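You operate a simulated robot arm through the tools that you are given. There is no shell and no other tool.

The job below is to be done with a simulated robot arm. You get a single attempt, and the scene is never put back.

## Task
Measure the ice cube, correct the thickness dial and drop a good batch.
Fine: close the brass slider of the black plate on it, slide it back, then put the cube in the clear tub; press the drop key once, at READY.

Only the result counts: the job must be done as asked and must still hold three seconds after the hand-in. Knocking over, shifting, dropping, spilling or breaking anything else fails it.

## Robot
A 6-joint arm with a two-finger parallel gripper, fixed in place. Base frame: the origin is on the floor under the middle of its stand, x ahead of it, y to its left, z up; the work surface is at about z = 0.845. Lengths are in m, angles in rad, forces in N, time in s.
With the tool pointing down near the work surface it reaches from about 0.26 to 0.68 m from the base axis. Its first joint turns from -1.152 to 1.152 rad. Payload 2.9 kg.
Tool frame: the origin (TCP) lies between the finger pads and is the grasp point; the fingertips stand 0.03 m ahead of it; z points along the fingers, y is the line along which they close. The gripper opens to 0.11 m. The fingers are 0.02 m wide and 0.01 m thick; the gripper's body (0.048 by 0.112 m) begins 0.055 m behind the TCP.
Orientation is that of the tool frame in the base frame, as a unit quaternion [w, x, y, z]. With the fingers straight down and closing along the base's y, the tool's x points along the base's -x, its y along +y and its z along -z.

## Interface
- The arm moves only by the tool step_arm. Its argument "moves" is a list of rows, each a list of 7 numbers: the shift along the tool's x, y, z in m, then the turn, a rotation vector about the tool's x, y, z in rad, then the opening, from 0 (shut) to 1 (fully open). In form: [[x, y, z, wx, wy, wz, grip], ...]. A call has 1 to 20 rows; each row shifts and turns the commanded pose from where the row before left it, along the tool's axes as they then stand. Each row takes 0.2 s and may step no farther than 0.05 m and 0.15 rad from the row before; otherwise, or with a gripper value out of range, the whole call is refused. Where a pose cannot be reached the arm comes as near as it can. A force on the tool above 40 N (or 10 N above the force at the start of the call, whichever is more), or a blocked arm, ends the call early, and 0.2 s more pass. The fingers move at their own pace (about 0.108 m/s each) and stop on an object; they squeeze with about 20 N. The grip force told is the motor's: it shows also when the fingers shut on nothing. Time passes only in rows, and 0.2 s behind the last, so rows that do not move let the fingers close. It gives the time, the measured TCP pose, the force on the tool (base axes), the opening and the grip force at its end, in the units of the frame above (readings bear some noise), with the torque about the TCP (base axes, N m) and any sound that the robot's microphone picked up.
- Cameras (640 x 400 px; columns grow to the right, rows downward): "scene" is fixed at [0.0642, 0.4161, 1.4142]; the picture's right is [-0.84, -0.54, 0.00], its down [-0.26, 0.40, -0.88] and it looks along [0.48, -0.74, -0.47] (base axes); focal length 331 px, centre (320, 200). "wrist" rides on the gripper at [0.072, 0.017, -0.103] in the tool frame; the picture's right is [-0.23, 0.97, 0.00], its down [-0.76, -0.18, -0.62] and it looks along [-0.61, -0.14, 0.78] (tool axes); focal length 222 px, centre (320, 200). There is no depth. A picture from a camera that has moved, and an enlarged one, comes with that camera's place and axes in the base frame and with its lens. The place of the scene camera against the robot may be out by one fixed shift of up to 0.025 m in any direction.
- capture(camera): a new picture of that camera. It takes no simulated time.
- close_up(camera, box): a new picture of the part [left, top, right, bottom] of that camera's present view, enlarged. It takes no simulated time.
- hand_in(): hands the job in; it is judged then, once.

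Places have to be worked out from the pictures, the camera data and where the tool is seen. Open the gripper and draw the arm clear of the work before you hand the job in, unless the task says otherwise.

The tools are called after "Request:" as a command line: name --pt "numbers of a row" for each row, then --argument value for the rest, lists and objects as JSON in quotes. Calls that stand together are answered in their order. step_arm: Moves the arm, as the interface text tells. Its arguments: {"type":"object","properties":{"moves":{"type":"array"}},"required":["moves"]} The other tools are called the same way: capture (camera) takes a picture; close_up (camera, box) takes an enlarged picture of a part of a camera's view; hand_in () hands the job in.

At the start:

```text
time: 0.0
ee_pos: [0.4818, -0.1627, 1.1491]
tcp_rot: [-0.001, 0.0, 1.0, 0.001]
contact_force: [0.0, -1.0, 0.0]
ft_torque: [-0.03, 0.02, 0.06]
grip_width: 0.11
finger_force: 0.0
```

scene: 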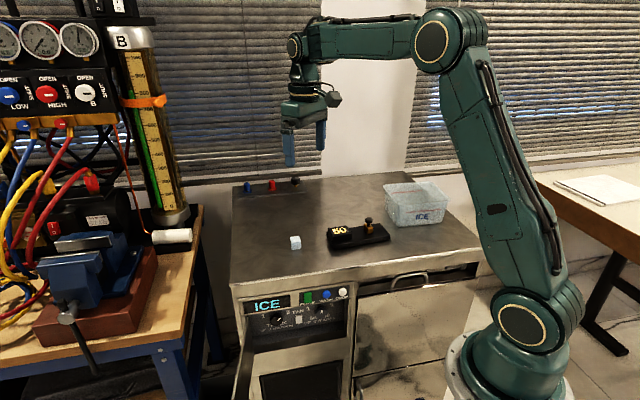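
wrist: 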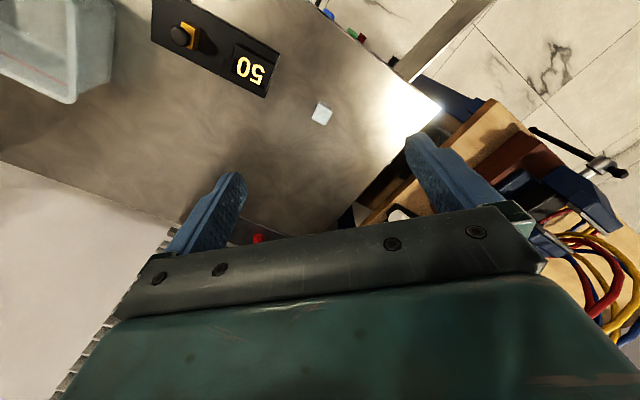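

I start by looking closely at the ice machine's front panel, the measuring plate and the cube.

Request:
close_up --camera "scene" --box '[230, 270, 360, 350]'

Request:
close_up --camera "scene" --box '[270, 190, 430, 290]'

Request:
close_up --camera "scene" --box '[220, 160, 480, 320]'

Request:
close_up --camera "wrist" --box '[140, 0, 360, 138]'

```text
4.92 times, centred on (295, 310) of scene
camera zoom: at [0.0642, 0.4161, 1.4142], right [-0.84, -0.54, 0.0], down [-0.26, 0.4, -0.88], along [0.48, -0.74, -0.47], focal length 1632 px, centre (443, -342)
```

zoom: 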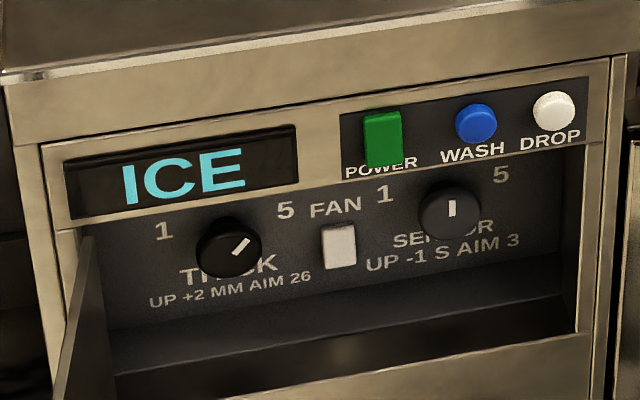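

```text
4.00 times, centred on (350, 240) of scene
camera zoom: at [0.0642, 0.4161, 1.4142], right [-0.84, -0.54, 0.0], down [-0.26, 0.4, -0.88], along [0.48, -0.74, -0.47], focal length 1326 px, centre (200, 40)
```

zoom: 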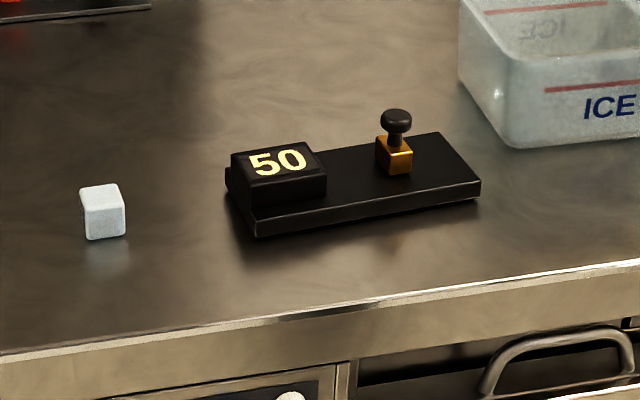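

```text
2.46 times, centred on (350, 240) of scene
camera zoom: at [0.0642, 0.4161, 1.4142], right [-0.84, -0.54, 0.0], down [-0.26, 0.4, -0.88], along [0.48, -0.74, -0.47], focal length 816 px, centre (246, 102)
```

zoom: 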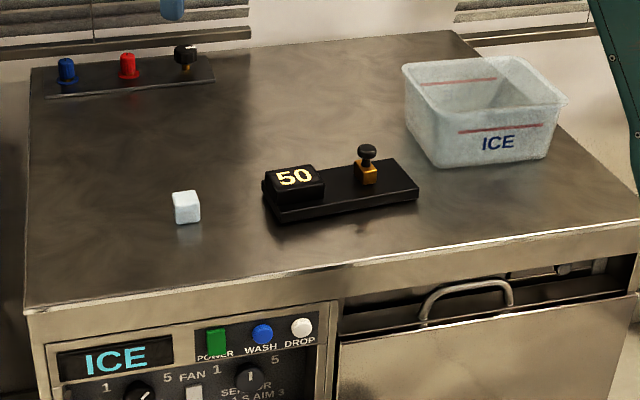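

```text
2.90 times, centred on (250, 69) of wrist
camera zoom: at [0.4095, -0.1463, 1.2537], right [0.23, 0.97, 0.0], down [0.76, -0.18, 0.62], along [0.61, -0.14, -0.78], focal length 644 px, centre (523, 580)
```

zoom: 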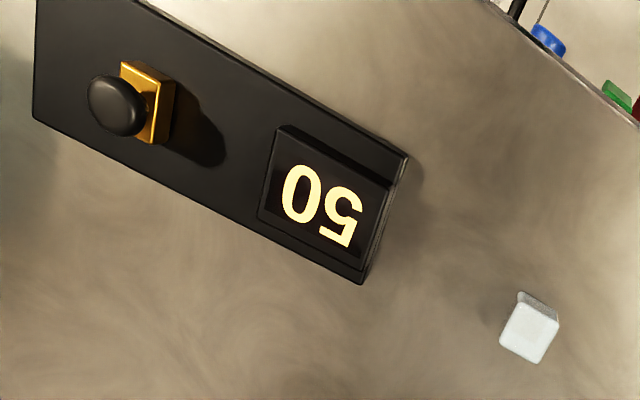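

The machine's thickness dial reads about 4 ("UP +2 MM, AIM 26") and the display shows ICE. From the wrist picture, the cube is near [0.530, -0.170], turned about 56°. The plate's long axis runs at about 50°, with the display block at its +x,+y end. I move above the cube and turn the tool to match it.

Request:
step_arm --pt "-0.012 -0.002 0.03 0 0 0 1" --pt "-0.012 -0.002 0.03 0 0 0 1" --pt "-0.012 -0.002 0.03 0 0 0 1" --pt "-0.012 -0.002 0.03 0 0 0 1" --pt "0 0 0 0 0 -0.14 1" --pt "0 0 0 0 0 -0.14 1" --pt "0 0 0 0 0 -0.14 1" --pt "0 0 0 0 0 -0.14 1" --pt "0 0 0 0 0 -0.14 1" --pt "0 0 0 0 0 -0.14 1" --pt "0 0 0 0 0 -0.14 1"

```text
time: 2.4
ee_pos: [0.5295, -0.1712, 1.0281]
tcp_rot: [0.0, -0.472, 0.882, 0.0]
contact_force: [0.0, 0.2, 0.2]
ft_torque: [-0.03, -0.01, 0.01]
grip_width: 0.1099
finger_force: 0.2
```

The arm is over the cube with the tool turned about 56°. I take fresh pictures to refine where the cube and plate are.

Request:
capture --camera "wrist"

Request:
capture --camera "scene"

```text
taken
camera wrist: at [0.4754, -0.222, 1.1336], right [-0.68, 0.73, 0.0], down [0.57, 0.54, 0.62], along [0.45, 0.43, -0.78], focal length 222 px, centre (320, 200)
```

wrist: 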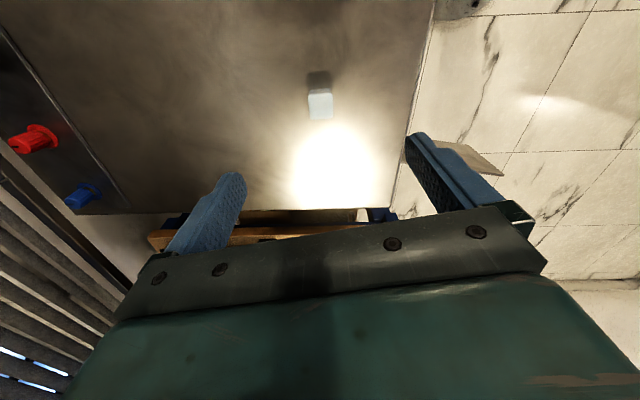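

```text
taken
```

scene: 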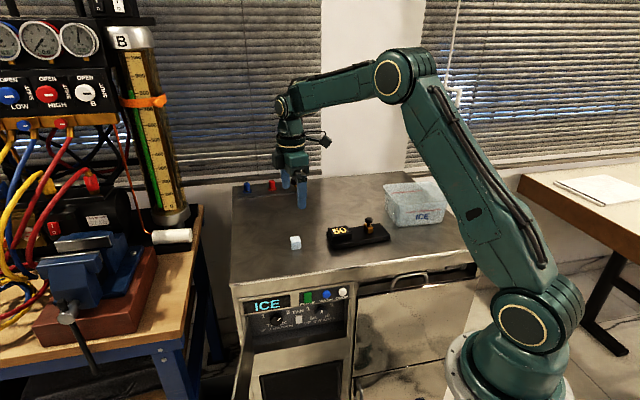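

I zoom in on the cube in the wrist view to find its edges.

Request:
close_up --camera "wrist" --box '[270, 50, 370, 130]'

```text
5.00 times, centred on (320, 90) of wrist
camera zoom: at [0.4754, -0.222, 1.1336], right [-0.68, 0.73, 0.0], down [0.57, 0.54, 0.62], along [0.45, 0.43, -0.78], focal length 1111 px, centre (320, 750)
```

zoom: 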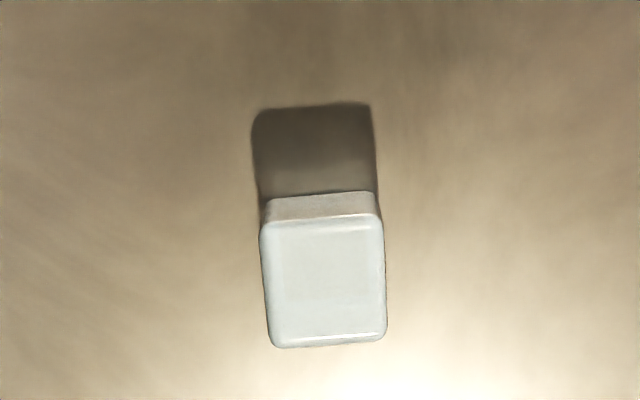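

The cube's top is centred near [0.527, -0.170], with edges at about 138° and 48°. I turn the tool back by about 8° and descend around it with the fingers open.

Request:
step_arm --pt "0.0007 0.0022 0 0 0 0.145 1" --pt "0 0 0.037 0 0 0 1" --pt "0 0 0.037 0 0 0 1" --pt "0 0 0.037 0 0 0 1" --pt "0 0 0.02 0 0 0 1" --pt "0 0 0.017 0 0 0 1" --pt "0 0 0 0 0 0 1"

Request:
capture --camera "wrist"

Request:
close_up --camera "scene" --box '[230, 190, 430, 320]'

```text
time: 4.0
ee_pos: [0.5278, -0.1692, 0.8806]
tcp_rot: [-0.001, -0.406, 0.914, 0.0]
contact_force: [0.4, -0.7, 0.4]
ft_torque: [-0.01, -0.02, 0.03]
grip_width: 0.1098
finger_force: 0.0
```

```text
taken
camera wrist: at [0.466, -0.2134, 0.9851], right [-0.57, 0.82, 0.0], down [0.64, 0.45, 0.62], along [0.51, 0.36, -0.78], focal length 222 px, centre (320, 200)
```

wrist: 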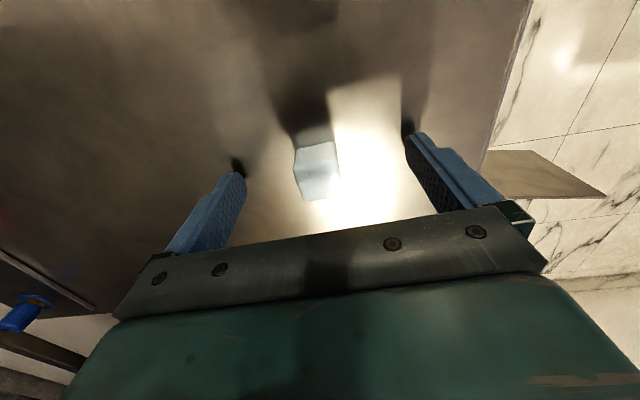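

```text
3.08 times, centred on (330, 255) of scene
camera zoom: at [0.0642, 0.4161, 1.4142], right [-0.84, -0.54, 0.0], down [-0.26, 0.4, -0.88], along [0.48, -0.74, -0.47], focal length 1020 px, centre (289, 31)
```

zoom: 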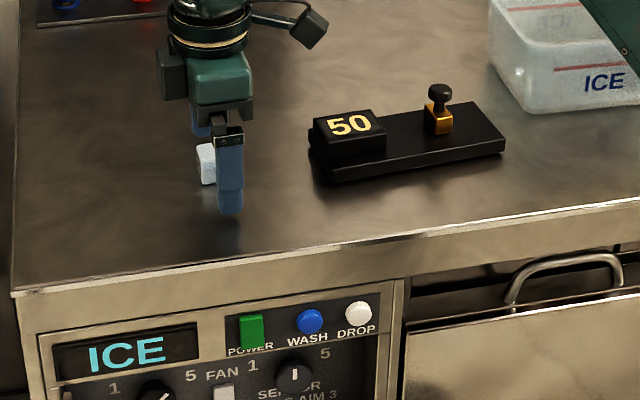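

The cube sits between the fingers. I check its position along the finger-width direction before closing.

Request:
close_up --camera "wrist" --box '[220, 110, 420, 235]'

```text
3.20 times, centred on (320, 172) of wrist
camera zoom: at [0.466, -0.2134, 0.9851], right [-0.57, 0.82, 0.0], down [0.64, 0.45, 0.62], along [0.51, 0.36, -0.78], focal length 711 px, centre (320, 288)
```

zoom: 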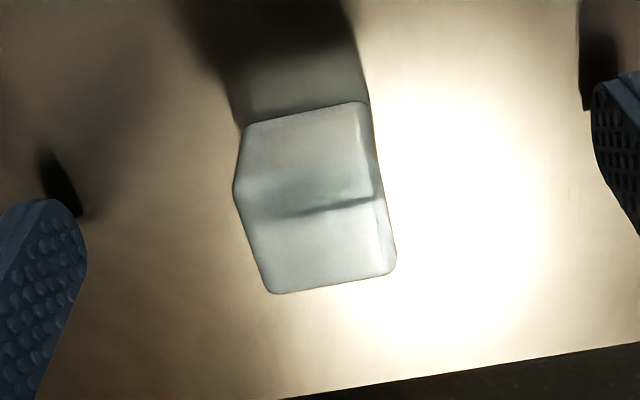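

The cube's centre agrees with the TCP to within 1 mm and it lies square to the fingers, so I close on it.

Request:
step_arm --pt "0 0 0 0 0 0 0.4" --pt "0 0 0 0 0 0 0.3" --pt "0 0 0 0 0 0 0.1" --pt "0 0 0 0 0 0 0.1" --pt "0 0 0 0 0 0 0.1"

```text
time: 5.2
ee_pos: [0.5274, -0.1704, 0.8797]
tcp_rot: [0.001, -0.405, 0.914, 0.001]
contact_force: [0.5, -0.1, 0.4]
ft_torque: [0.02, -0.02, 0.04]
grip_width: 0.027
finger_force: 19.6
```

Gripped at 27.0 mm. I lift the cube and carry it above the plate, where the wrist camera will look straight at the measuring gap.

Request:
step_arm --pt "0 0 -0.02 0 0 0 0.1" --pt "0 0 -0.04 0 0 0 0.1" --pt "0 0 -0.04 0 0 0 0.1" --pt "0 0 -0.04 0 0 0 0.1" --pt "0.04 0.002 0 0 0 0 0.1" --pt "0.04 0.002 0 0 0 0 0.1" --pt "0.04 0.002 0 0 0 0 0.1" --pt "0.04 0.002 0 0 0 0 0.1" --pt "0 0 0 0 0 0 0.1"

Request:
capture --camera "wrist"

Request:
close_up --camera "scene" --box '[270, 150, 430, 260]'

```text
time: 7.2
ee_pos: [0.4127, -0.2831, 1.021]
tcp_rot: [0.0, -0.406, 0.914, 0.0]
contact_force: [0.0, 0.6, 0.1]
ft_torque: [0.0, -0.04, -0.01]
grip_width: 0.0267
finger_force: 19.6
```

```text
taken
camera wrist: at [0.3527, -0.3265, 1.1255], right [-0.57, 0.82, 0.0], down [0.64, 0.45, 0.62], along [0.51, 0.36, -0.78], focal length 222 px, centre (320, 200)
```

wrist: 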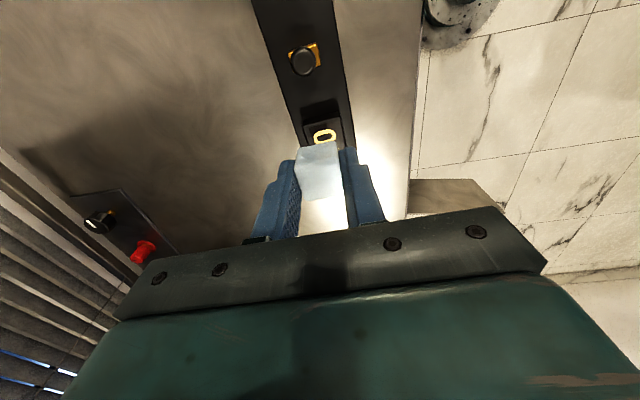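

```text
3.64 times, centred on (350, 205) of scene
camera zoom: at [0.0642, 0.4161, 1.4142], right [-0.84, -0.54, 0.0], down [-0.26, 0.4, -0.88], along [0.47, -0.74, -0.47], focal length 1205 px, centre (211, 182)
```

zoom: 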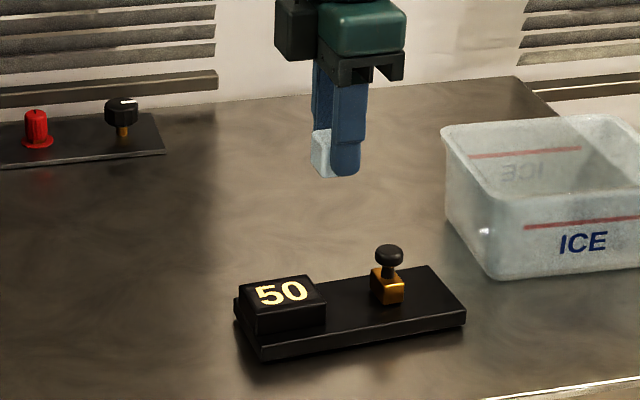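

The plate is in the wrist view. I zoom in to work out the block face, the slider and the plate axis.

Request:
close_up --camera "wrist" --box '[230, 0, 390, 100]'

Request:
close_up --camera "wrist" --box '[240, 60, 400, 160]'

```text
4.00 times, centred on (310, 50) of wrist
camera zoom: at [0.3527, -0.3265, 1.1255], right [-0.57, 0.82, 0.0], down [0.64, 0.45, 0.62], along [0.51, 0.36, -0.78], focal length 888 px, centre (360, 800)
```

zoom: 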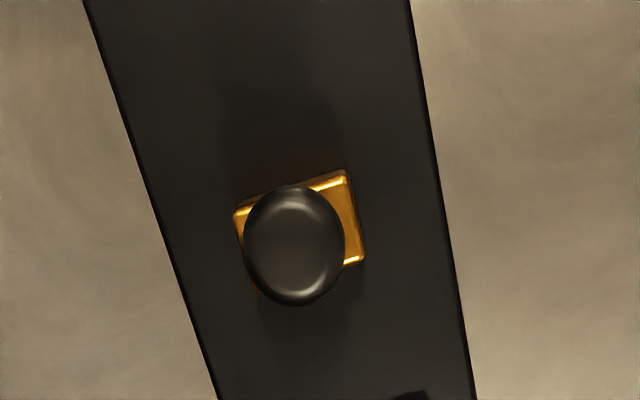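

```text
4.00 times, centred on (320, 110) of wrist
camera zoom: at [0.3527, -0.3265, 1.1255], right [-0.57, 0.82, 0.0], down [0.64, 0.45, 0.62], along [0.51, 0.36, -0.78], focal length 888 px, centre (320, 560)
```

zoom: 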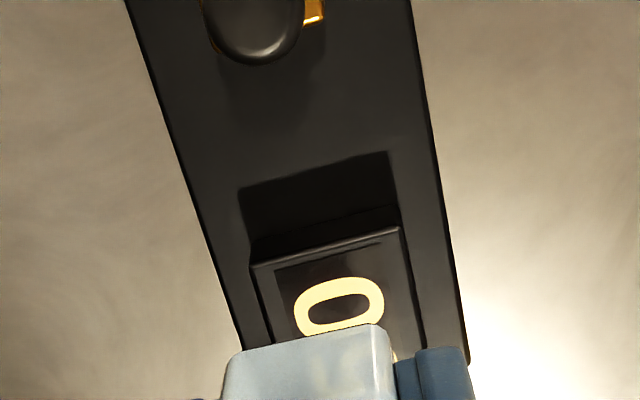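

Plate results: the axis is at about 49°, and along it the block face lies at e≈0.067 and the slider face at e≈0.016, which matches the displayed 50 mm. The centreline is at f≈-0.500, so I set the cube's target at about [0.407, -0.294]. I lower it to just above the plate.

Request:
step_arm --pt "0.0115 -0.0028 0 0 0 -0.02 0.1" --pt "0 0 0.035 0 0 0 0.1" --pt "0 0 0.035 0 0 0 0.1" --pt "0 0 0.03 0 0 0 0.1" --pt "0 0 0.012 0 0 0 0.1" --pt "0 0 0 0 0 0 0.1"

Request:
capture --camera "wrist"

Request:
close_up --camera "scene" --box '[300, 180, 420, 260]'

```text
time: 8.6
ee_pos: [0.4089, -0.2933, 0.9094]
tcp_rot: [0.001, -0.415, 0.91, 0.001]
contact_force: [0.4, 0.7, 0.0]
ft_torque: [0.01, 0.0, -0.02]
grip_width: 0.0268
finger_force: 19.9
```

```text
taken
camera wrist: at [0.3486, -0.3374, 1.0141], right [-0.59, 0.81, 0.0], down [0.63, 0.46, 0.62], along [0.5, 0.37, -0.78], focal length 222 px, centre (320, 200)
```

wrist: 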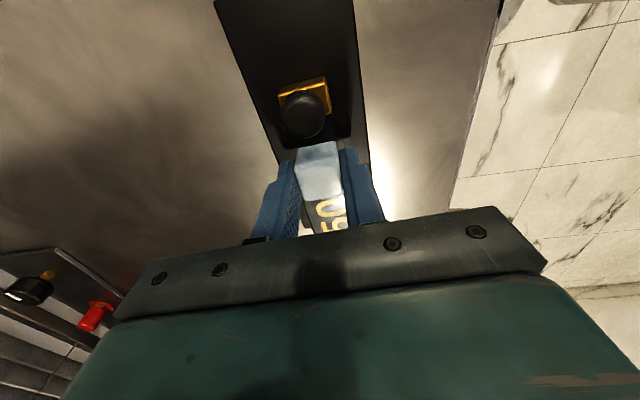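

```text
5.00 times, centred on (360, 220) of scene
camera zoom: at [0.0642, 0.4161, 1.4142], right [-0.84, -0.54, 0.0], down [-0.26, 0.4, -0.88], along [0.48, -0.74, -0.47], focal length 1657 px, centre (120, 100)
```

zoom: 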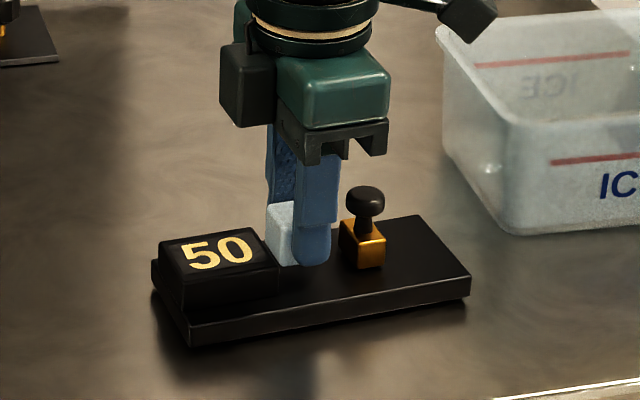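

The cube is between the block and the slider, about 15 mm above the expected plate height. I lower it in small steps and watch the force.

Request:
step_arm --pt "0 0 0.003 0 0 0 0.1" --pt "0 0 0.003 0 0 0 0.1" --pt "0 0 0.003 0 0 0 0.1" --pt "0 0 0 0 0 0 0.1"

Request:
close_up --camera "scene" --box '[320, 200, 400, 250]'

Request:
close_up --camera "wrist" --box '[240, 60, 400, 240]'

```text
time: 9.6
ee_pos: [0.408, -0.294, 0.9002]
tcp_rot: [0.0, -0.415, 0.91, -0.001]
contact_force: [-1.0, -0.6, 0.5]
ft_torque: [0.0, 0.0, 0.02]
grip_width: 0.0265
finger_force: 20.2
```

```text
8.00 times, centred on (360, 225) of scene
camera zoom: at [0.0642, 0.4161, 1.4142], right [-0.84, -0.54, 0.0], down [-0.26, 0.4, -0.88], along [0.48, -0.74, -0.47], focal length 2651 px, centre (0, 0)
```

zoom: 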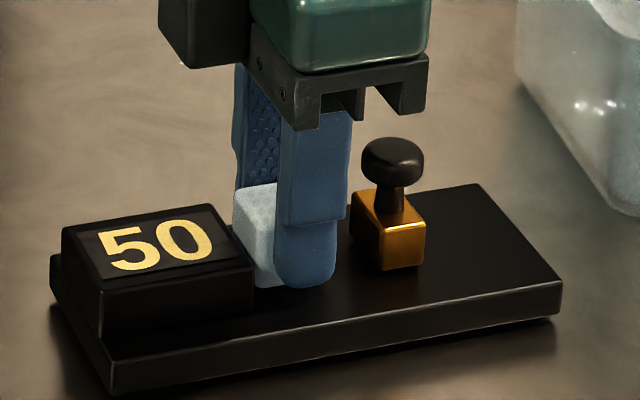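

```text
2.22 times, centred on (320, 150) of wrist
camera zoom: at [0.3485, -0.3375, 1.0048], right [-0.59, 0.81, 0.0], down [0.63, 0.46, 0.62], along [0.5, 0.37, -0.78], focal length 494 px, centre (320, 311)
```

zoom: 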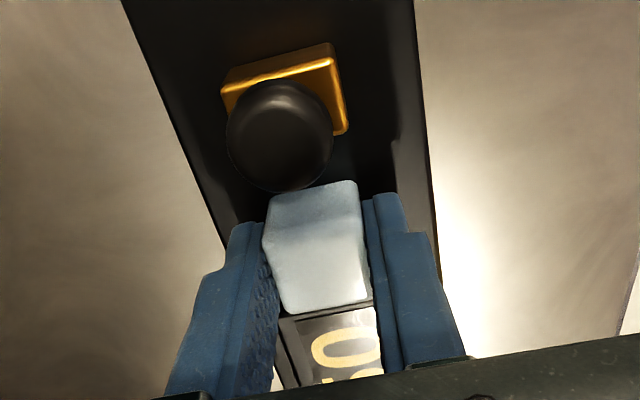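

No contact yet, so I keep lowering in small steps.

Request:
step_arm --pt "0 0 0.002 0 0 0 0.1" --pt "0 0 0.002 0 0 0 0.1" --pt "0 0 0 0 0 0 0.1"

```text
time: 10.4
ee_pos: [0.4089, -0.2931, 0.8969]
tcp_rot: [0.0, -0.415, 0.91, 0.0]
contact_force: [0.6, -0.7, 3.4]
ft_torque: [-0.05, -0.01, -0.02]
grip_width: 0.0267
finger_force: 19.6
```

The 3.4 N upward force shows the cube has touched the plate at about z = 0.862. I open the fingers gently and check that the cube stays put.

Request:
step_arm --pt "0 0 0 0 0 0 0.3" --pt "0 0 0 0 0 0 0.4" --pt "0 0 0 0 0 0 0.6" --pt "0 0 -0.02 0 0 0 0.6" --pt "0 0 -0.04 0 0 0 0.6" --pt "0 0 -0.04 0 0 0 0.6" --pt "0 0 0 0 0 0 0.6"

Request:
capture --camera "wrist"

Request:
close_up --camera "scene" --box '[300, 190, 420, 265]'

```text
time: 12.0
ee_pos: [0.4077, -0.2941, 0.9975]
tcp_rot: [0.001, -0.416, 0.91, -0.001]
contact_force: [0.4, 0.1, -0.4]
ft_torque: [-0.03, 0.01, -0.01]
grip_width: 0.0659
finger_force: 0.0
```

```text
taken
camera wrist: at [0.3483, -0.3382, 1.1015], right [-0.59, 0.81, 0.0], down [0.63, 0.46, 0.62], along [0.5, 0.37, -0.78], focal length 222 px, centre (320, 200)
```

wrist: 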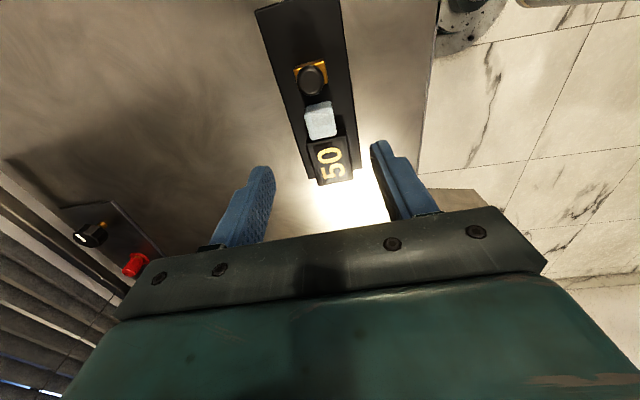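

```text
5.33 times, centred on (360, 228) of scene
camera zoom: at [0.0642, 0.4161, 1.4142], right [-0.84, -0.54, 0.0], down [-0.26, 0.4, -0.88], along [0.48, -0.74, -0.47], focal length 1768 px, centre (107, 53)
```

zoom: 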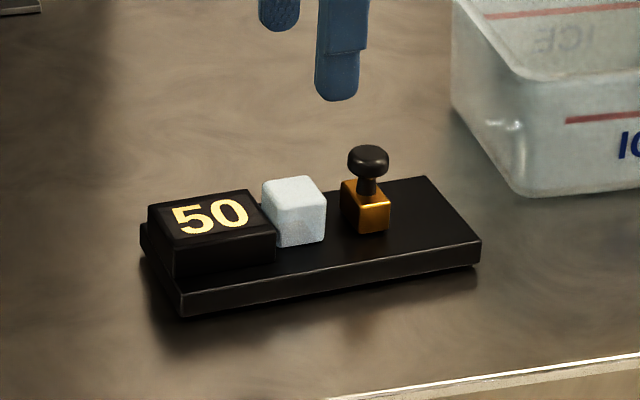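

The cube rests square on the plate beside the block. I zoom in on the knob to find where to grip it.

Request:
close_up --camera "wrist" --box '[250, 40, 390, 190]'

```text
2.67 times, centred on (320, 115) of wrist
camera zoom: at [0.3483, -0.3382, 1.1015], right [-0.59, 0.81, 0.0], down [0.63, 0.46, 0.62], along [0.5, 0.37, -0.78], focal length 592 px, centre (320, 427)
```

zoom: 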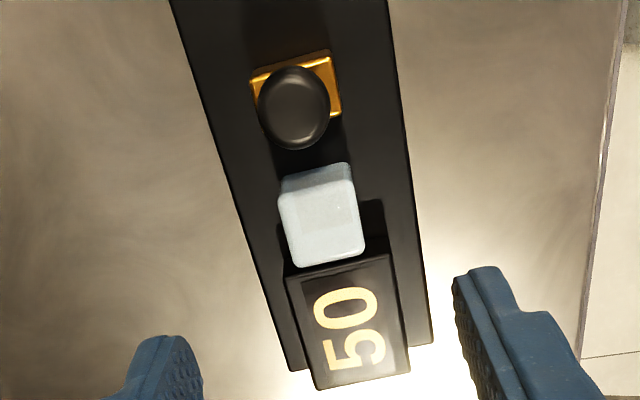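

The knob's head is near [0.382, -0.3225], about 0.893–0.903 high. I move over it, set slightly back from the cube, and lower so the fingertips stay just above the cube's top.

Request:
step_arm --pt "0.0414 0.0005 0 0 0 0 0.6" --pt "0 0 0.03 0 0 0 0.6" --pt "0 0 0.03 0 0 0 0.6" --pt "0 0 0.015 0 0 0 0.6" --pt "0 0 0 0 0 0 0.6"

Request:
close_up --camera "wrist" --box '[200, 80, 460, 250]'

Request:
close_up --camera "scene" --box '[320, 190, 420, 255]'

```text
time: 13.2
ee_pos: [0.382, -0.3255, 0.9214]
tcp_rot: [0.0, -0.414, 0.91, 0.001]
contact_force: [-0.4, 0.6, 0.2]
ft_torque: [0.02, 0.0, 0.02]
grip_width: 0.066
finger_force: 0.0
```

```text
2.35 times, centred on (330, 165) of wrist
camera zoom: at [0.3215, -0.3691, 1.0253], right [-0.59, 0.81, 0.0], down [0.63, 0.46, 0.62], along [0.5, 0.37, -0.78], focal length 523 px, centre (296, 282)
```

zoom: 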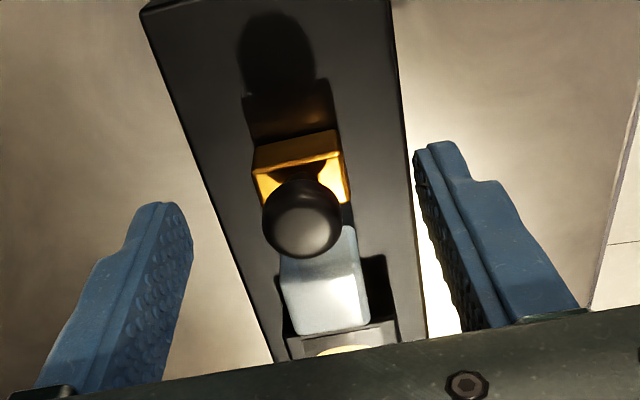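

```text
6.15 times, centred on (370, 222) of scene
camera zoom: at [0.0642, 0.4161, 1.4142], right [-0.84, -0.54, 0.0], down [-0.26, 0.4, -0.88], along [0.48, -0.74, -0.47], focal length 2040 px, centre (12, 62)
```

zoom: 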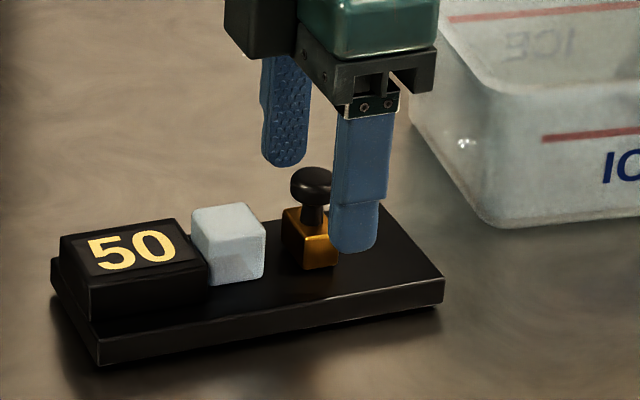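

The knob is about 2 mm to the tool's +y side, so I shift that much and then close on the head.

Request:
step_arm --pt "0 0.0018 0 0 0 0 0.5" --pt "0 0 0 0 0 0 0.3" --pt "0 0 0 0 0 0 0.15" --pt "0 0 0 0 0 0 0.1" --pt "0 0 0 0 0 0 0.1"

Request:
close_up --camera "scene" --box '[320, 190, 420, 255]'

```text
time: 14.4
ee_pos: [0.38, -0.3242, 0.921]
tcp_rot: [0.0, -0.414, 0.91, 0.0]
contact_force: [4.3, -3.1, -0.4]
ft_torque: [-0.11, -0.08, -0.09]
grip_width: 0.0214
finger_force: 20.1
```

```text
6.15 times, centred on (370, 222) of scene
camera zoom: at [0.0644, 0.416, 1.4143], right [-0.84, -0.54, 0.0], down [-0.26, 0.4, -0.88], along [0.47, -0.74, -0.47], focal length 2040 px, centre (12, 62)
```

zoom: 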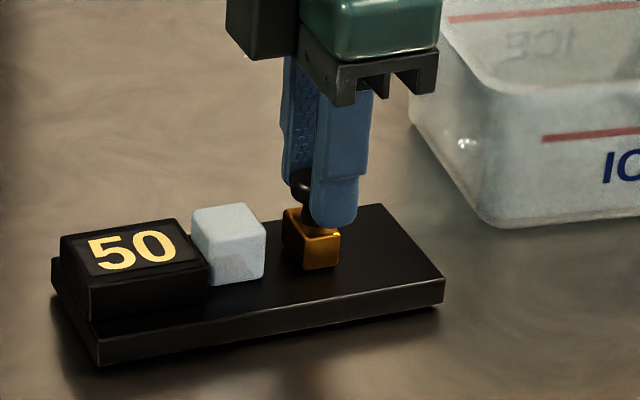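

I have the knob with a small sideways load of about 5 N, which I relieve by shifting 1 mm. Then I slide toward the cube in small steps.

Request:
step_arm --pt "0 -0.001 0 0 0 0 0.1" --pt "-0.003 0 0 0 0 0 0.1" --pt "-0.004 0 0 0 0 0 0.1" --pt "-0.004 0 0 0 0 0 0.1" --pt "0 0 0 0 0 0 0.1"

Request:
close_up --camera "scene" --box '[320, 190, 420, 255]'

```text
time: 15.6
ee_pos: [0.3879, -0.3154, 0.9211]
tcp_rot: [0.0, -0.414, 0.91, 0.001]
contact_force: [-1.0, 0.6, 2.0]
ft_torque: [-0.01, 0.08, 0.02]
grip_width: 0.0214
finger_force: 19.6
```

```text
6.15 times, centred on (370, 222) of scene
camera zoom: at [0.0642, 0.4161, 1.4142], right [-0.84, -0.54, 0.0], down [-0.26, 0.4, -0.88], along [0.48, -0.74, -0.47], focal length 2040 px, centre (12, 62)
```

zoom: 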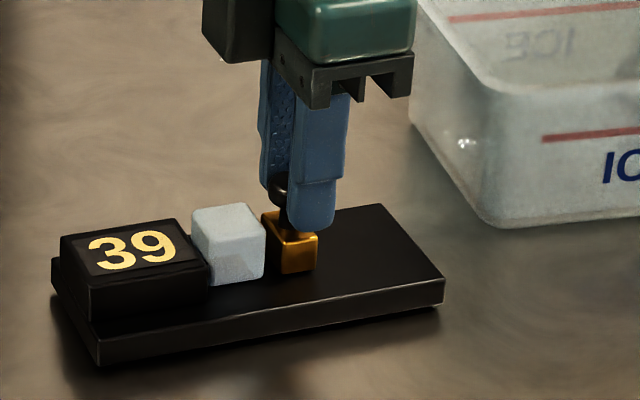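

The display now reads 39 and the slider follows with little force. I continue in 3 mm and then 1 mm steps.

Request:
step_arm --pt "-0.003 0 0 0 0 0 0.1" --pt "-0.003 0 0 0 0 0 0.1" --pt "-0.002 0 0 0 0 0 0.1" --pt "0 0 0 0 0 0 0.1"

Request:
close_up --camera "scene" --box '[320, 190, 420, 255]'

```text
time: 16.6
ee_pos: [0.393, -0.3094, 0.9214]
tcp_rot: [0.0, -0.415, 0.91, 0.0]
contact_force: [-2.9, 2.3, 6.2]
ft_torque: [0.04, 0.09, -0.02]
grip_width: 0.0214
finger_force: 19.7
```

```text
6.15 times, centred on (370, 222) of scene
camera zoom: at [0.0641, 0.4162, 1.4142], right [-0.84, -0.54, 0.0], down [-0.26, 0.4, -0.88], along [0.48, -0.74, -0.47], focal length 2040 px, centre (12, 62)
```

zoom: 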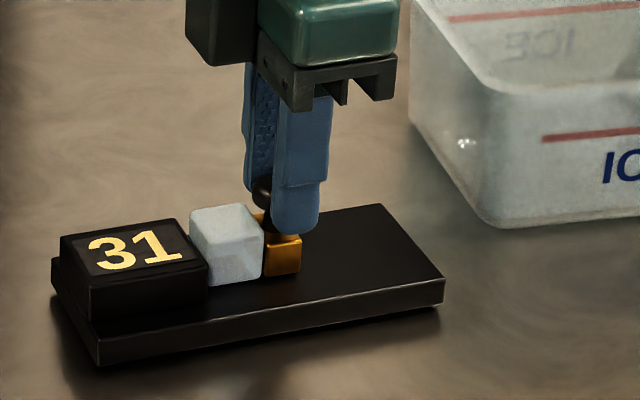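

It reads 31 and the slider is now pushing the cube toward the block, with forces still small. I go on in 1 mm steps.

Request:
step_arm --pt "-0.001 0.0005 -0.0005 0 0 0 0.1" --pt "-0.001 0 0 0 0 0 0.1" --pt "-0.001 0 0 0 0 0 0.1" --pt "0 0 0 0 0 0 0.1"

Request:
close_up --camera "scene" --box '[320, 190, 420, 255]'

```text
time: 17.6
ee_pos: [0.3944, -0.3065, 0.9213]
tcp_rot: [0.0, -0.415, 0.91, 0.0]
contact_force: [1.4, -4.6, -0.2]
ft_torque: [-0.25, 0.01, -0.08]
grip_width: 0.0214
finger_force: 19.9
```

```text
6.15 times, centred on (370, 222) of scene
camera zoom: at [0.0644, 0.4159, 1.4143], right [-0.84, -0.54, 0.0], down [-0.26, 0.4, -0.88], along [0.47, -0.74, -0.47], focal length 2040 px, centre (12, 62)
```

zoom: 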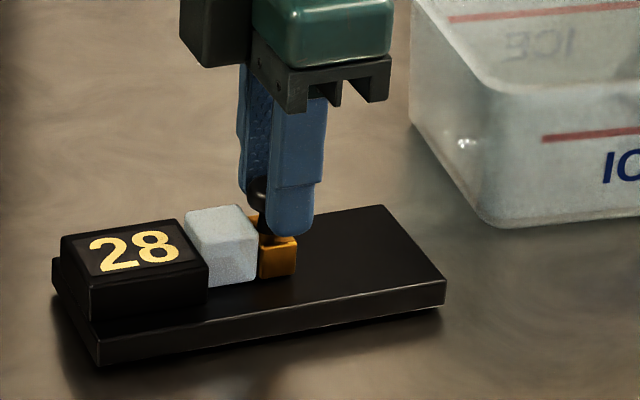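

It reads 28 with about 2.5 N of resistance. I press slightly further to see whether the jaws are fully closed on the cube.

Request:
step_arm --pt "-0.001 -0.0003 0 0 0 0 0.1" --pt "0 0 0 0 0 0 0.1"

Request:
close_up --camera "scene" --box '[330, 200, 390, 250]'

Request:
close_up --camera "wrist" --box '[240, 80, 400, 240]'

```text
time: 18.2
ee_pos: [0.394, -0.3059, 0.9221]
tcp_rot: [-0.001, -0.415, 0.91, 0.001]
contact_force: [-4.0, -3.0, -0.1]
ft_torque: [-0.04, 0.0, 0.04]
grip_width: 0.0215
finger_force: 20.2
```

```text
8.00 times, centred on (360, 225) of scene
camera zoom: at [0.0642, 0.416, 1.4143], right [-0.84, -0.54, 0.0], down [-0.26, 0.4, -0.88], along [0.48, -0.74, -0.47], focal length 2651 px, centre (0, 0)
```

zoom: 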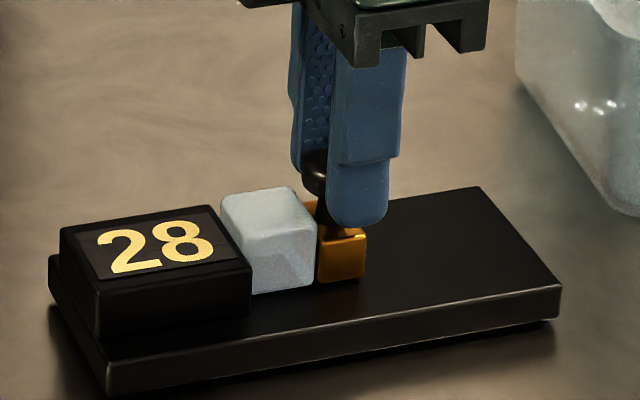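

```text
2.50 times, centred on (320, 160) of wrist
camera zoom: at [0.335, -0.3503, 1.0259], right [-0.59, 0.81, 0.0], down [0.64, 0.46, 0.62], along [0.5, 0.37, -0.78], focal length 555 px, centre (320, 300)
```

zoom: 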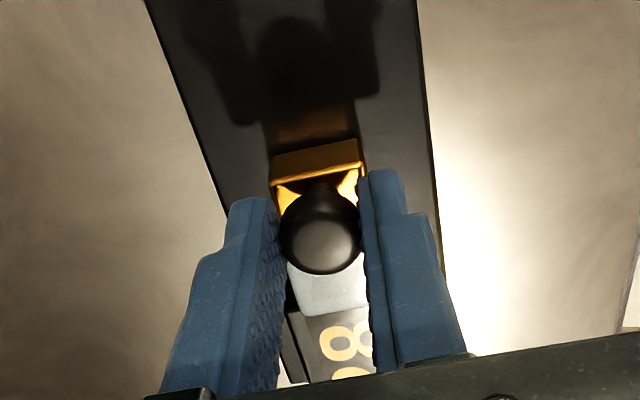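

Still 28, with resistance up to about 5 N. One more millimetre will show whether it's really closed.

Request:
step_arm --pt "-0.001 -0.0003 0 0 0 0 0.1" --pt "0 0 0 0 0 0 0.1" --pt "0 0 0 0 0 0 0.1"

Request:
close_up --camera "scene" --box '[330, 200, 390, 250]'

```text
time: 19.0
ee_pos: [0.3966, -0.3058, 0.9216]
tcp_rot: [-0.001, -0.415, 0.91, 0.001]
contact_force: [-1.8, -1.3, 0.6]
ft_torque: [-0.01, 0.07, 0.0]
grip_width: 0.0214
finger_force: 19.8
```

```text
8.00 times, centred on (360, 225) of scene
camera zoom: at [0.0643, 0.4159, 1.4143], right [-0.84, -0.54, 0.0], down [-0.26, 0.4, -0.88], along [0.47, -0.74, -0.47], focal length 2651 px, centre (0, 0)
```

zoom: 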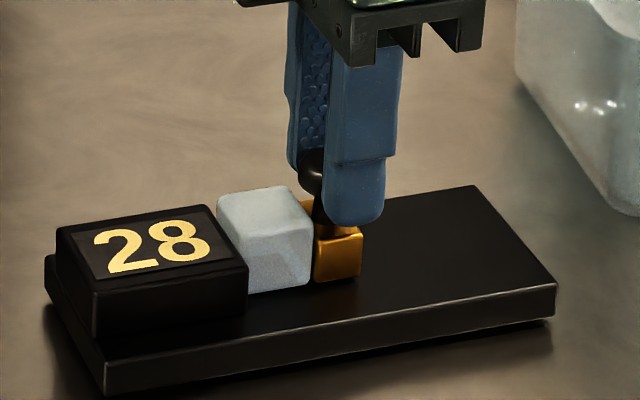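

The reading held at 28, but the whole plate slid about 1 mm, so the jaws are closed on the cube at 28 mm. That's one step too thick for AIM 26 at 2 mm per step. I now slide the slider back.

Request:
step_arm --pt "0.002 0 0 0 0 0 0.1" --pt "0.004 0 0 0 0 0 0.1" --pt "0.004 0 0 0 0 0 0.1" --pt "0.004 0 0 0 0 0 0.1" --pt "0.004 0 0 0 0 0 0.1" --pt "0 0 0 0 0 0 0.1"

Request:
close_up --camera "scene" --box '[330, 200, 390, 250]'

```text
time: 20.4
ee_pos: [0.385, -0.3203, 0.9206]
tcp_rot: [-0.001, -0.415, 0.91, 0.0]
contact_force: [-0.7, 1.5, -0.2]
ft_torque: [0.16, -0.07, 0.01]
grip_width: 0.0214
finger_force: 20.0
```

```text
8.00 times, centred on (360, 225) of scene
camera zoom: at [0.0643, 0.4161, 1.4142], right [-0.84, -0.54, 0.0], down [-0.26, 0.4, -0.88], along [0.47, -0.74, -0.47], focal length 2651 px, centre (0, 0)
```

zoom: 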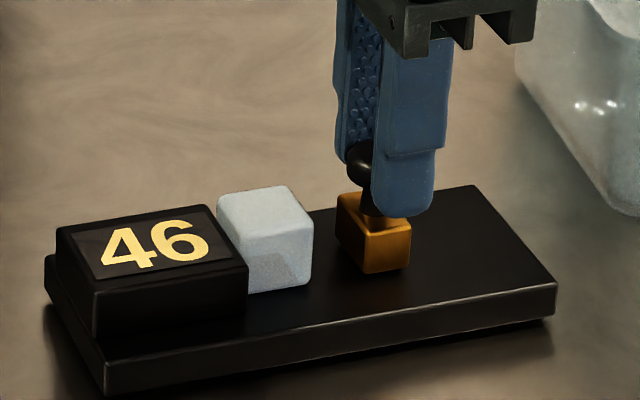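

It's back to 46; another 4 mm brings it to the original 50.

Request:
step_arm --pt "0.002 0 0 0 0 0 0.1" --pt "0.002 0 0 0 0 0 0.1" --pt "0 0 0 0 0 0 0.1"

Request:
close_up --camera "scene" --box '[330, 200, 390, 250]'

```text
time: 21.2
ee_pos: [0.3822, -0.3223, 0.9209]
tcp_rot: [-0.001, -0.415, 0.91, 0.001]
contact_force: [-0.6, 1.7, 0.9]
ft_torque: [0.01, 0.04, 0.0]
grip_width: 0.0217
finger_force: 19.7
```

```text
8.00 times, centred on (360, 225) of scene
camera zoom: at [0.0643, 0.416, 1.4142], right [-0.84, -0.54, 0.0], down [-0.26, 0.4, -0.88], along [0.47, -0.74, -0.47], focal length 2651 px, centre (0, 0)
```

zoom: 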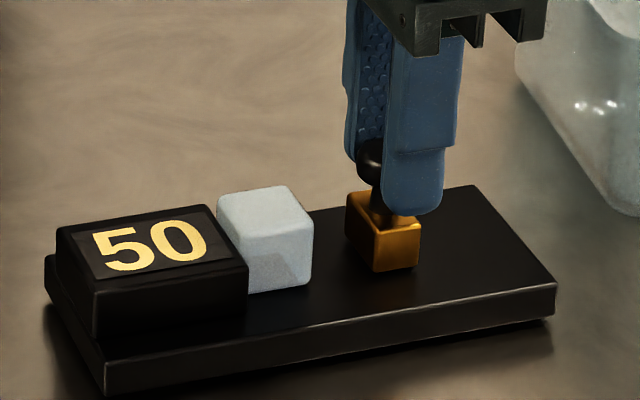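

The slider is back at 50. The plate sits about 1.5 mm off its first place, so I pull the slider 1.5 mm further against its end stop to draw the plate back.

Request:
step_arm --pt "0.001 0 0 0 0 0 0.1" --pt "0.0008 0 0 0 0 0 0.1" --pt "0 0 0 0 0 0 0.1"

Request:
close_up --camera "scene" --box '[330, 200, 390, 250]'

```text
time: 22.0
ee_pos: [0.381, -0.3233, 0.9216]
tcp_rot: [0.0, -0.416, 0.909, 0.0]
contact_force: [3.4, 5.6, 0.2]
ft_torque: [0.24, -0.22, 0.0]
grip_width: 0.0215
finger_force: 19.8
```

```text
8.00 times, centred on (360, 225) of scene
camera zoom: at [0.0644, 0.4162, 1.4142], right [-0.84, -0.54, 0.0], down [-0.26, 0.4, -0.88], along [0.47, -0.74, -0.47], focal length 2651 px, centre (0, 0)
```

zoom: 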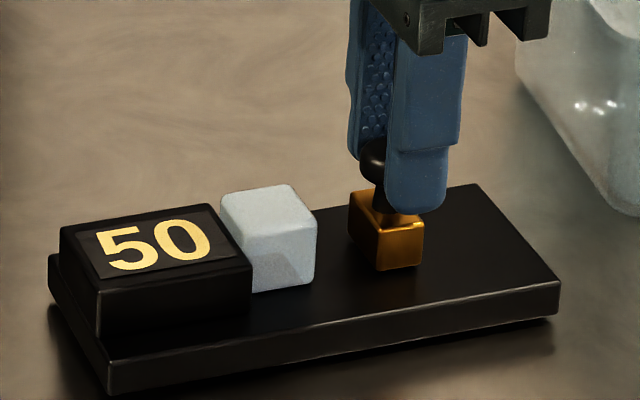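

The plate is back in its original place at 50. I relax the pull, release the knob, lift clear, and look at the cube again.

Request:
step_arm --pt "-0.001 0 0 0 0 0 0.1" --pt "0 0 0 0 0 0 0.3" --pt "0 0 0 0 0 0 0.6" --pt "0 0 -0.03 0 0 0 0.6" --pt "0 0 -0.045 0 0 0 0.6" --pt "-0.042 0 0 0 0 0 0.6" --pt "0 0 0 0 0 0 0.6"

Request:
close_up --camera "wrist" --box '[250, 40, 390, 190]'

Request:
capture --camera "scene"

```text
time: 23.6
ee_pos: [0.4091, -0.2901, 0.9966]
tcp_rot: [-0.001, -0.415, 0.91, 0.0]
contact_force: [-0.7, 0.1, -0.8]
ft_torque: [-0.01, 0.0, -0.03]
grip_width: 0.0659
finger_force: 0.1
```

```text
2.67 times, centred on (320, 115) of wrist
camera zoom: at [0.3491, -0.3343, 1.1012], right [-0.59, 0.81, 0.0], down [0.63, 0.46, 0.62], along [0.5, 0.37, -0.78], focal length 592 px, centre (320, 427)
```

zoom: 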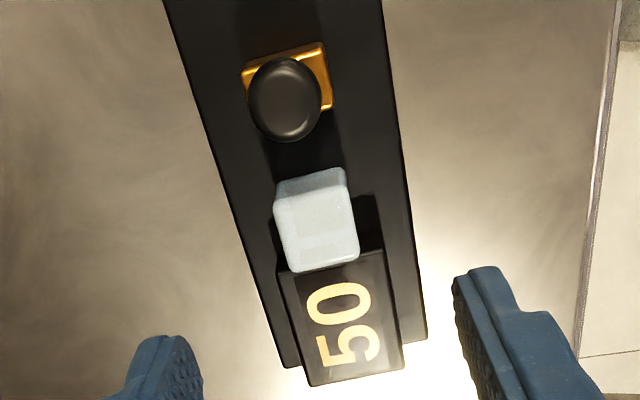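

```text
taken
```

scene: 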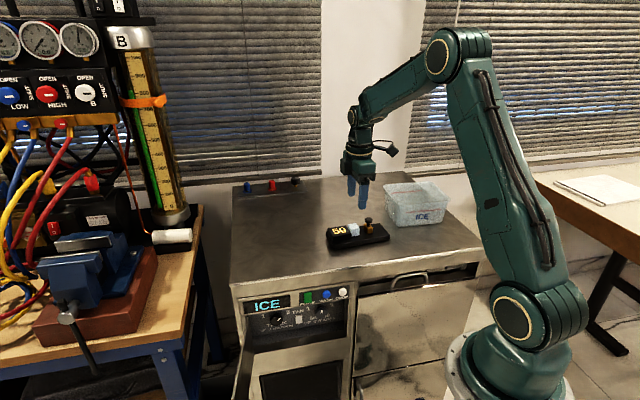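

The cube is at e≈0.052, resting against the block, and the tool is already at e≈0.0495, which leaves the fingers about 6 mm clear of the block. I go down and grip it.

Request:
step_arm --pt "0 -0.001 0.03 0 0 0 0.6" --pt "0 0 0.03 0 0 0 0.6" --pt "0 0 0.025 0 0 0 0.6" --pt "0 0 0.013 0 0 0 0.6" --pt "0 0 0 0 0 0 0.6"

Request:
close_up --camera "scene" --box '[330, 190, 402, 250]'

Request:
close_up --camera "wrist" --box '[220, 90, 420, 240]'

```text
time: 24.8
ee_pos: [0.4114, -0.2927, 0.8972]
tcp_rot: [-0.001, -0.415, 0.91, 0.001]
contact_force: [0.2, 0.8, -0.1]
ft_torque: [-0.02, -0.02, 0.02]
grip_width: 0.0659
finger_force: 0.1
```

```text
6.67 times, centred on (366, 220) of scene
camera zoom: at [0.0642, 0.4161, 1.4142], right [-0.84, -0.54, 0.0], down [-0.26, 0.4, -0.88], along [0.48, -0.74, -0.47], focal length 2210 px, centre (13, 67)
```

zoom: 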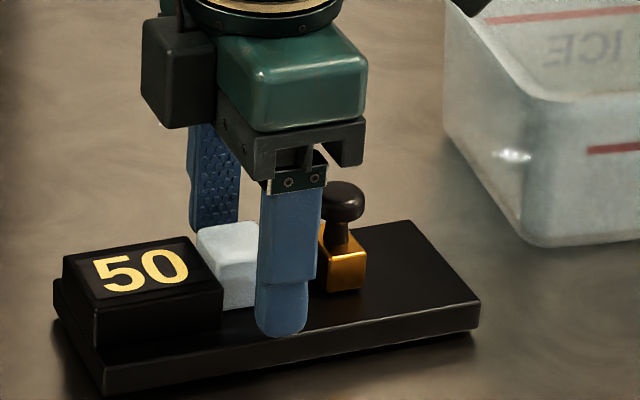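

```text
2.67 times, centred on (320, 165) of wrist
camera zoom: at [0.3499, -0.3367, 1.0026], right [-0.59, 0.81, 0.0], down [0.63, 0.46, 0.62], along [0.5, 0.37, -0.78], focal length 592 px, centre (320, 293)
```

zoom: 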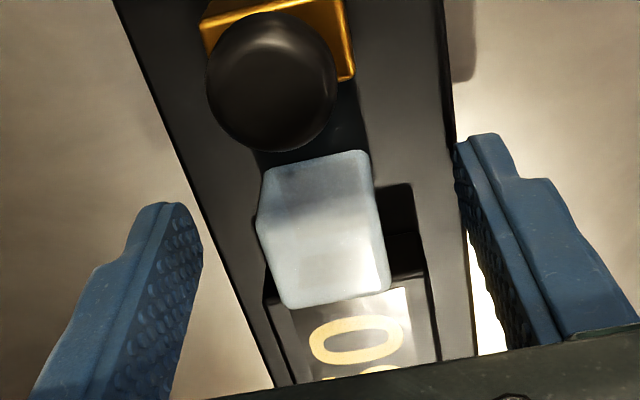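

Positioned well. I close on the cube, lift it a little way first, then well clear.

Request:
step_arm --pt "0 0.0015 0 0 0 0 0.5" --pt "0 0 0 0 0 0 0.3" --pt "0 0 0 0 0 0 0.1" --pt "0 0 0 0 0 0 0.1" --pt "0 0 0 0 0 0 0.1" --pt "0 0 -0.01 0 0 0 0.1" --pt "0 0 -0.02 0 0 0 0.1" --pt "0 0 -0.04 0 0 0 0.1" --pt "0 0 -0.04 0 0 0 0.1" --pt "0 0 -0.04 0 0 0 0.1" --pt "0 0 0 0 0 0 0.1"

Request:
capture --camera "scene"

Request:
capture --camera "wrist"

```text
time: 27.2
ee_pos: [0.408, -0.2915, 1.0495]
tcp_rot: [0.0, -0.415, 0.91, 0.001]
contact_force: [-0.1, -0.2, 0.4]
ft_torque: [0.0, 0.0, -0.02]
grip_width: 0.0268
finger_force: 19.8
```

```text
taken
```

scene: 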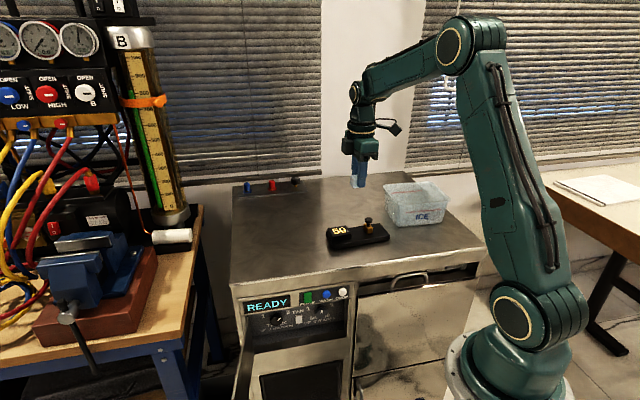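

```text
taken
camera wrist: at [0.3475, -0.3356, 1.155], right [-0.59, 0.81, 0.0], down [0.63, 0.46, 0.62], along [0.5, 0.37, -0.78], focal length 222 px, centre (320, 200)
```

wrist: 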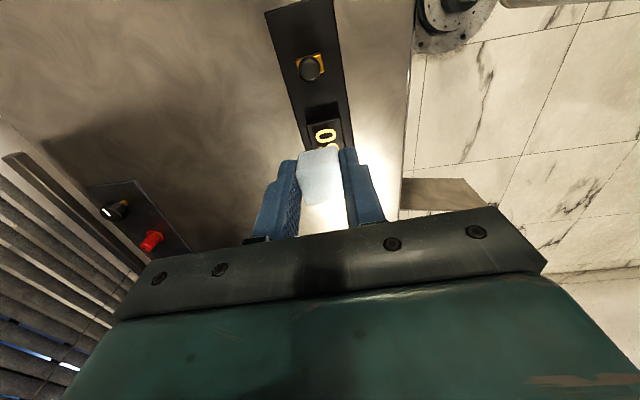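

I hold the cube and the display now says READY, but this batch was made at the old setting, so I don't press yet. The tub is around [0.31, -0.50], so I carry the cube high toward it and look down.

Request:
step_arm --pt "0.035 -0.0106 -0.004 0 0 0 0.1" --pt "0.035 -0.0106 -0.004 0 0 0 0.1" --pt "0.035 -0.0106 -0.004 0 0 0 0.1" --pt "0.035 -0.0106 -0.004 0 0 0 0.1" --pt "0.035 -0.0106 0 0 0 0 0.1" --pt "0.033 -0.0106 0 0 0 0 0.1" --pt "0 0 0 0 0 0 0.1"

Request:
capture --camera "wrist"

Request:
capture --camera "scene"

```text
time: 28.8
ee_pos: [0.3205, -0.4904, 1.0647]
tcp_rot: [0.0, -0.415, 0.91, 0.001]
contact_force: [1.1, 0.0, 0.7]
ft_torque: [0.01, 0.01, 0.0]
grip_width: 0.0268
finger_force: 20.1
```

```text
taken
camera wrist: at [0.2605, -0.5347, 1.1692], right [-0.59, 0.81, 0.0], down [0.63, 0.46, 0.62], along [0.5, 0.37, -0.78], focal length 222 px, centre (320, 200)
```

wrist: 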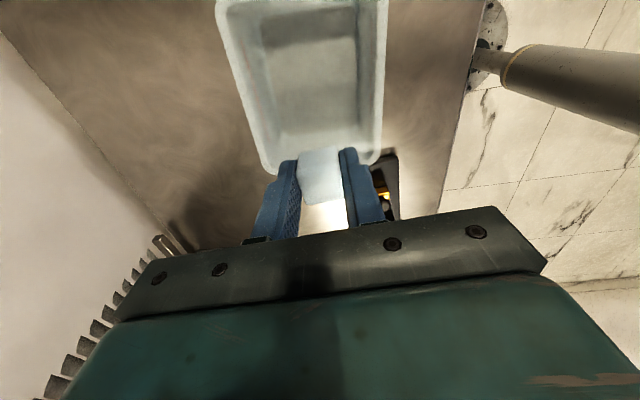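

```text
taken
```

scene: 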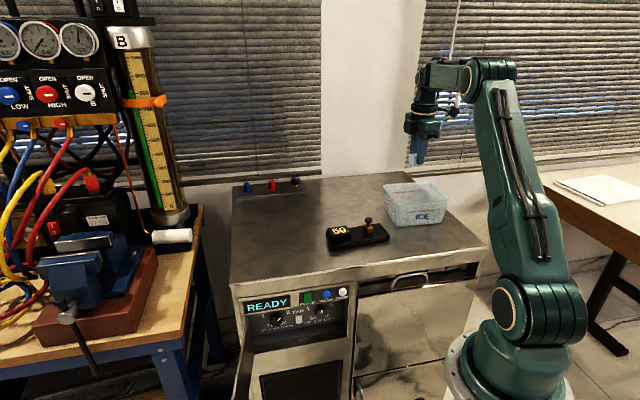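

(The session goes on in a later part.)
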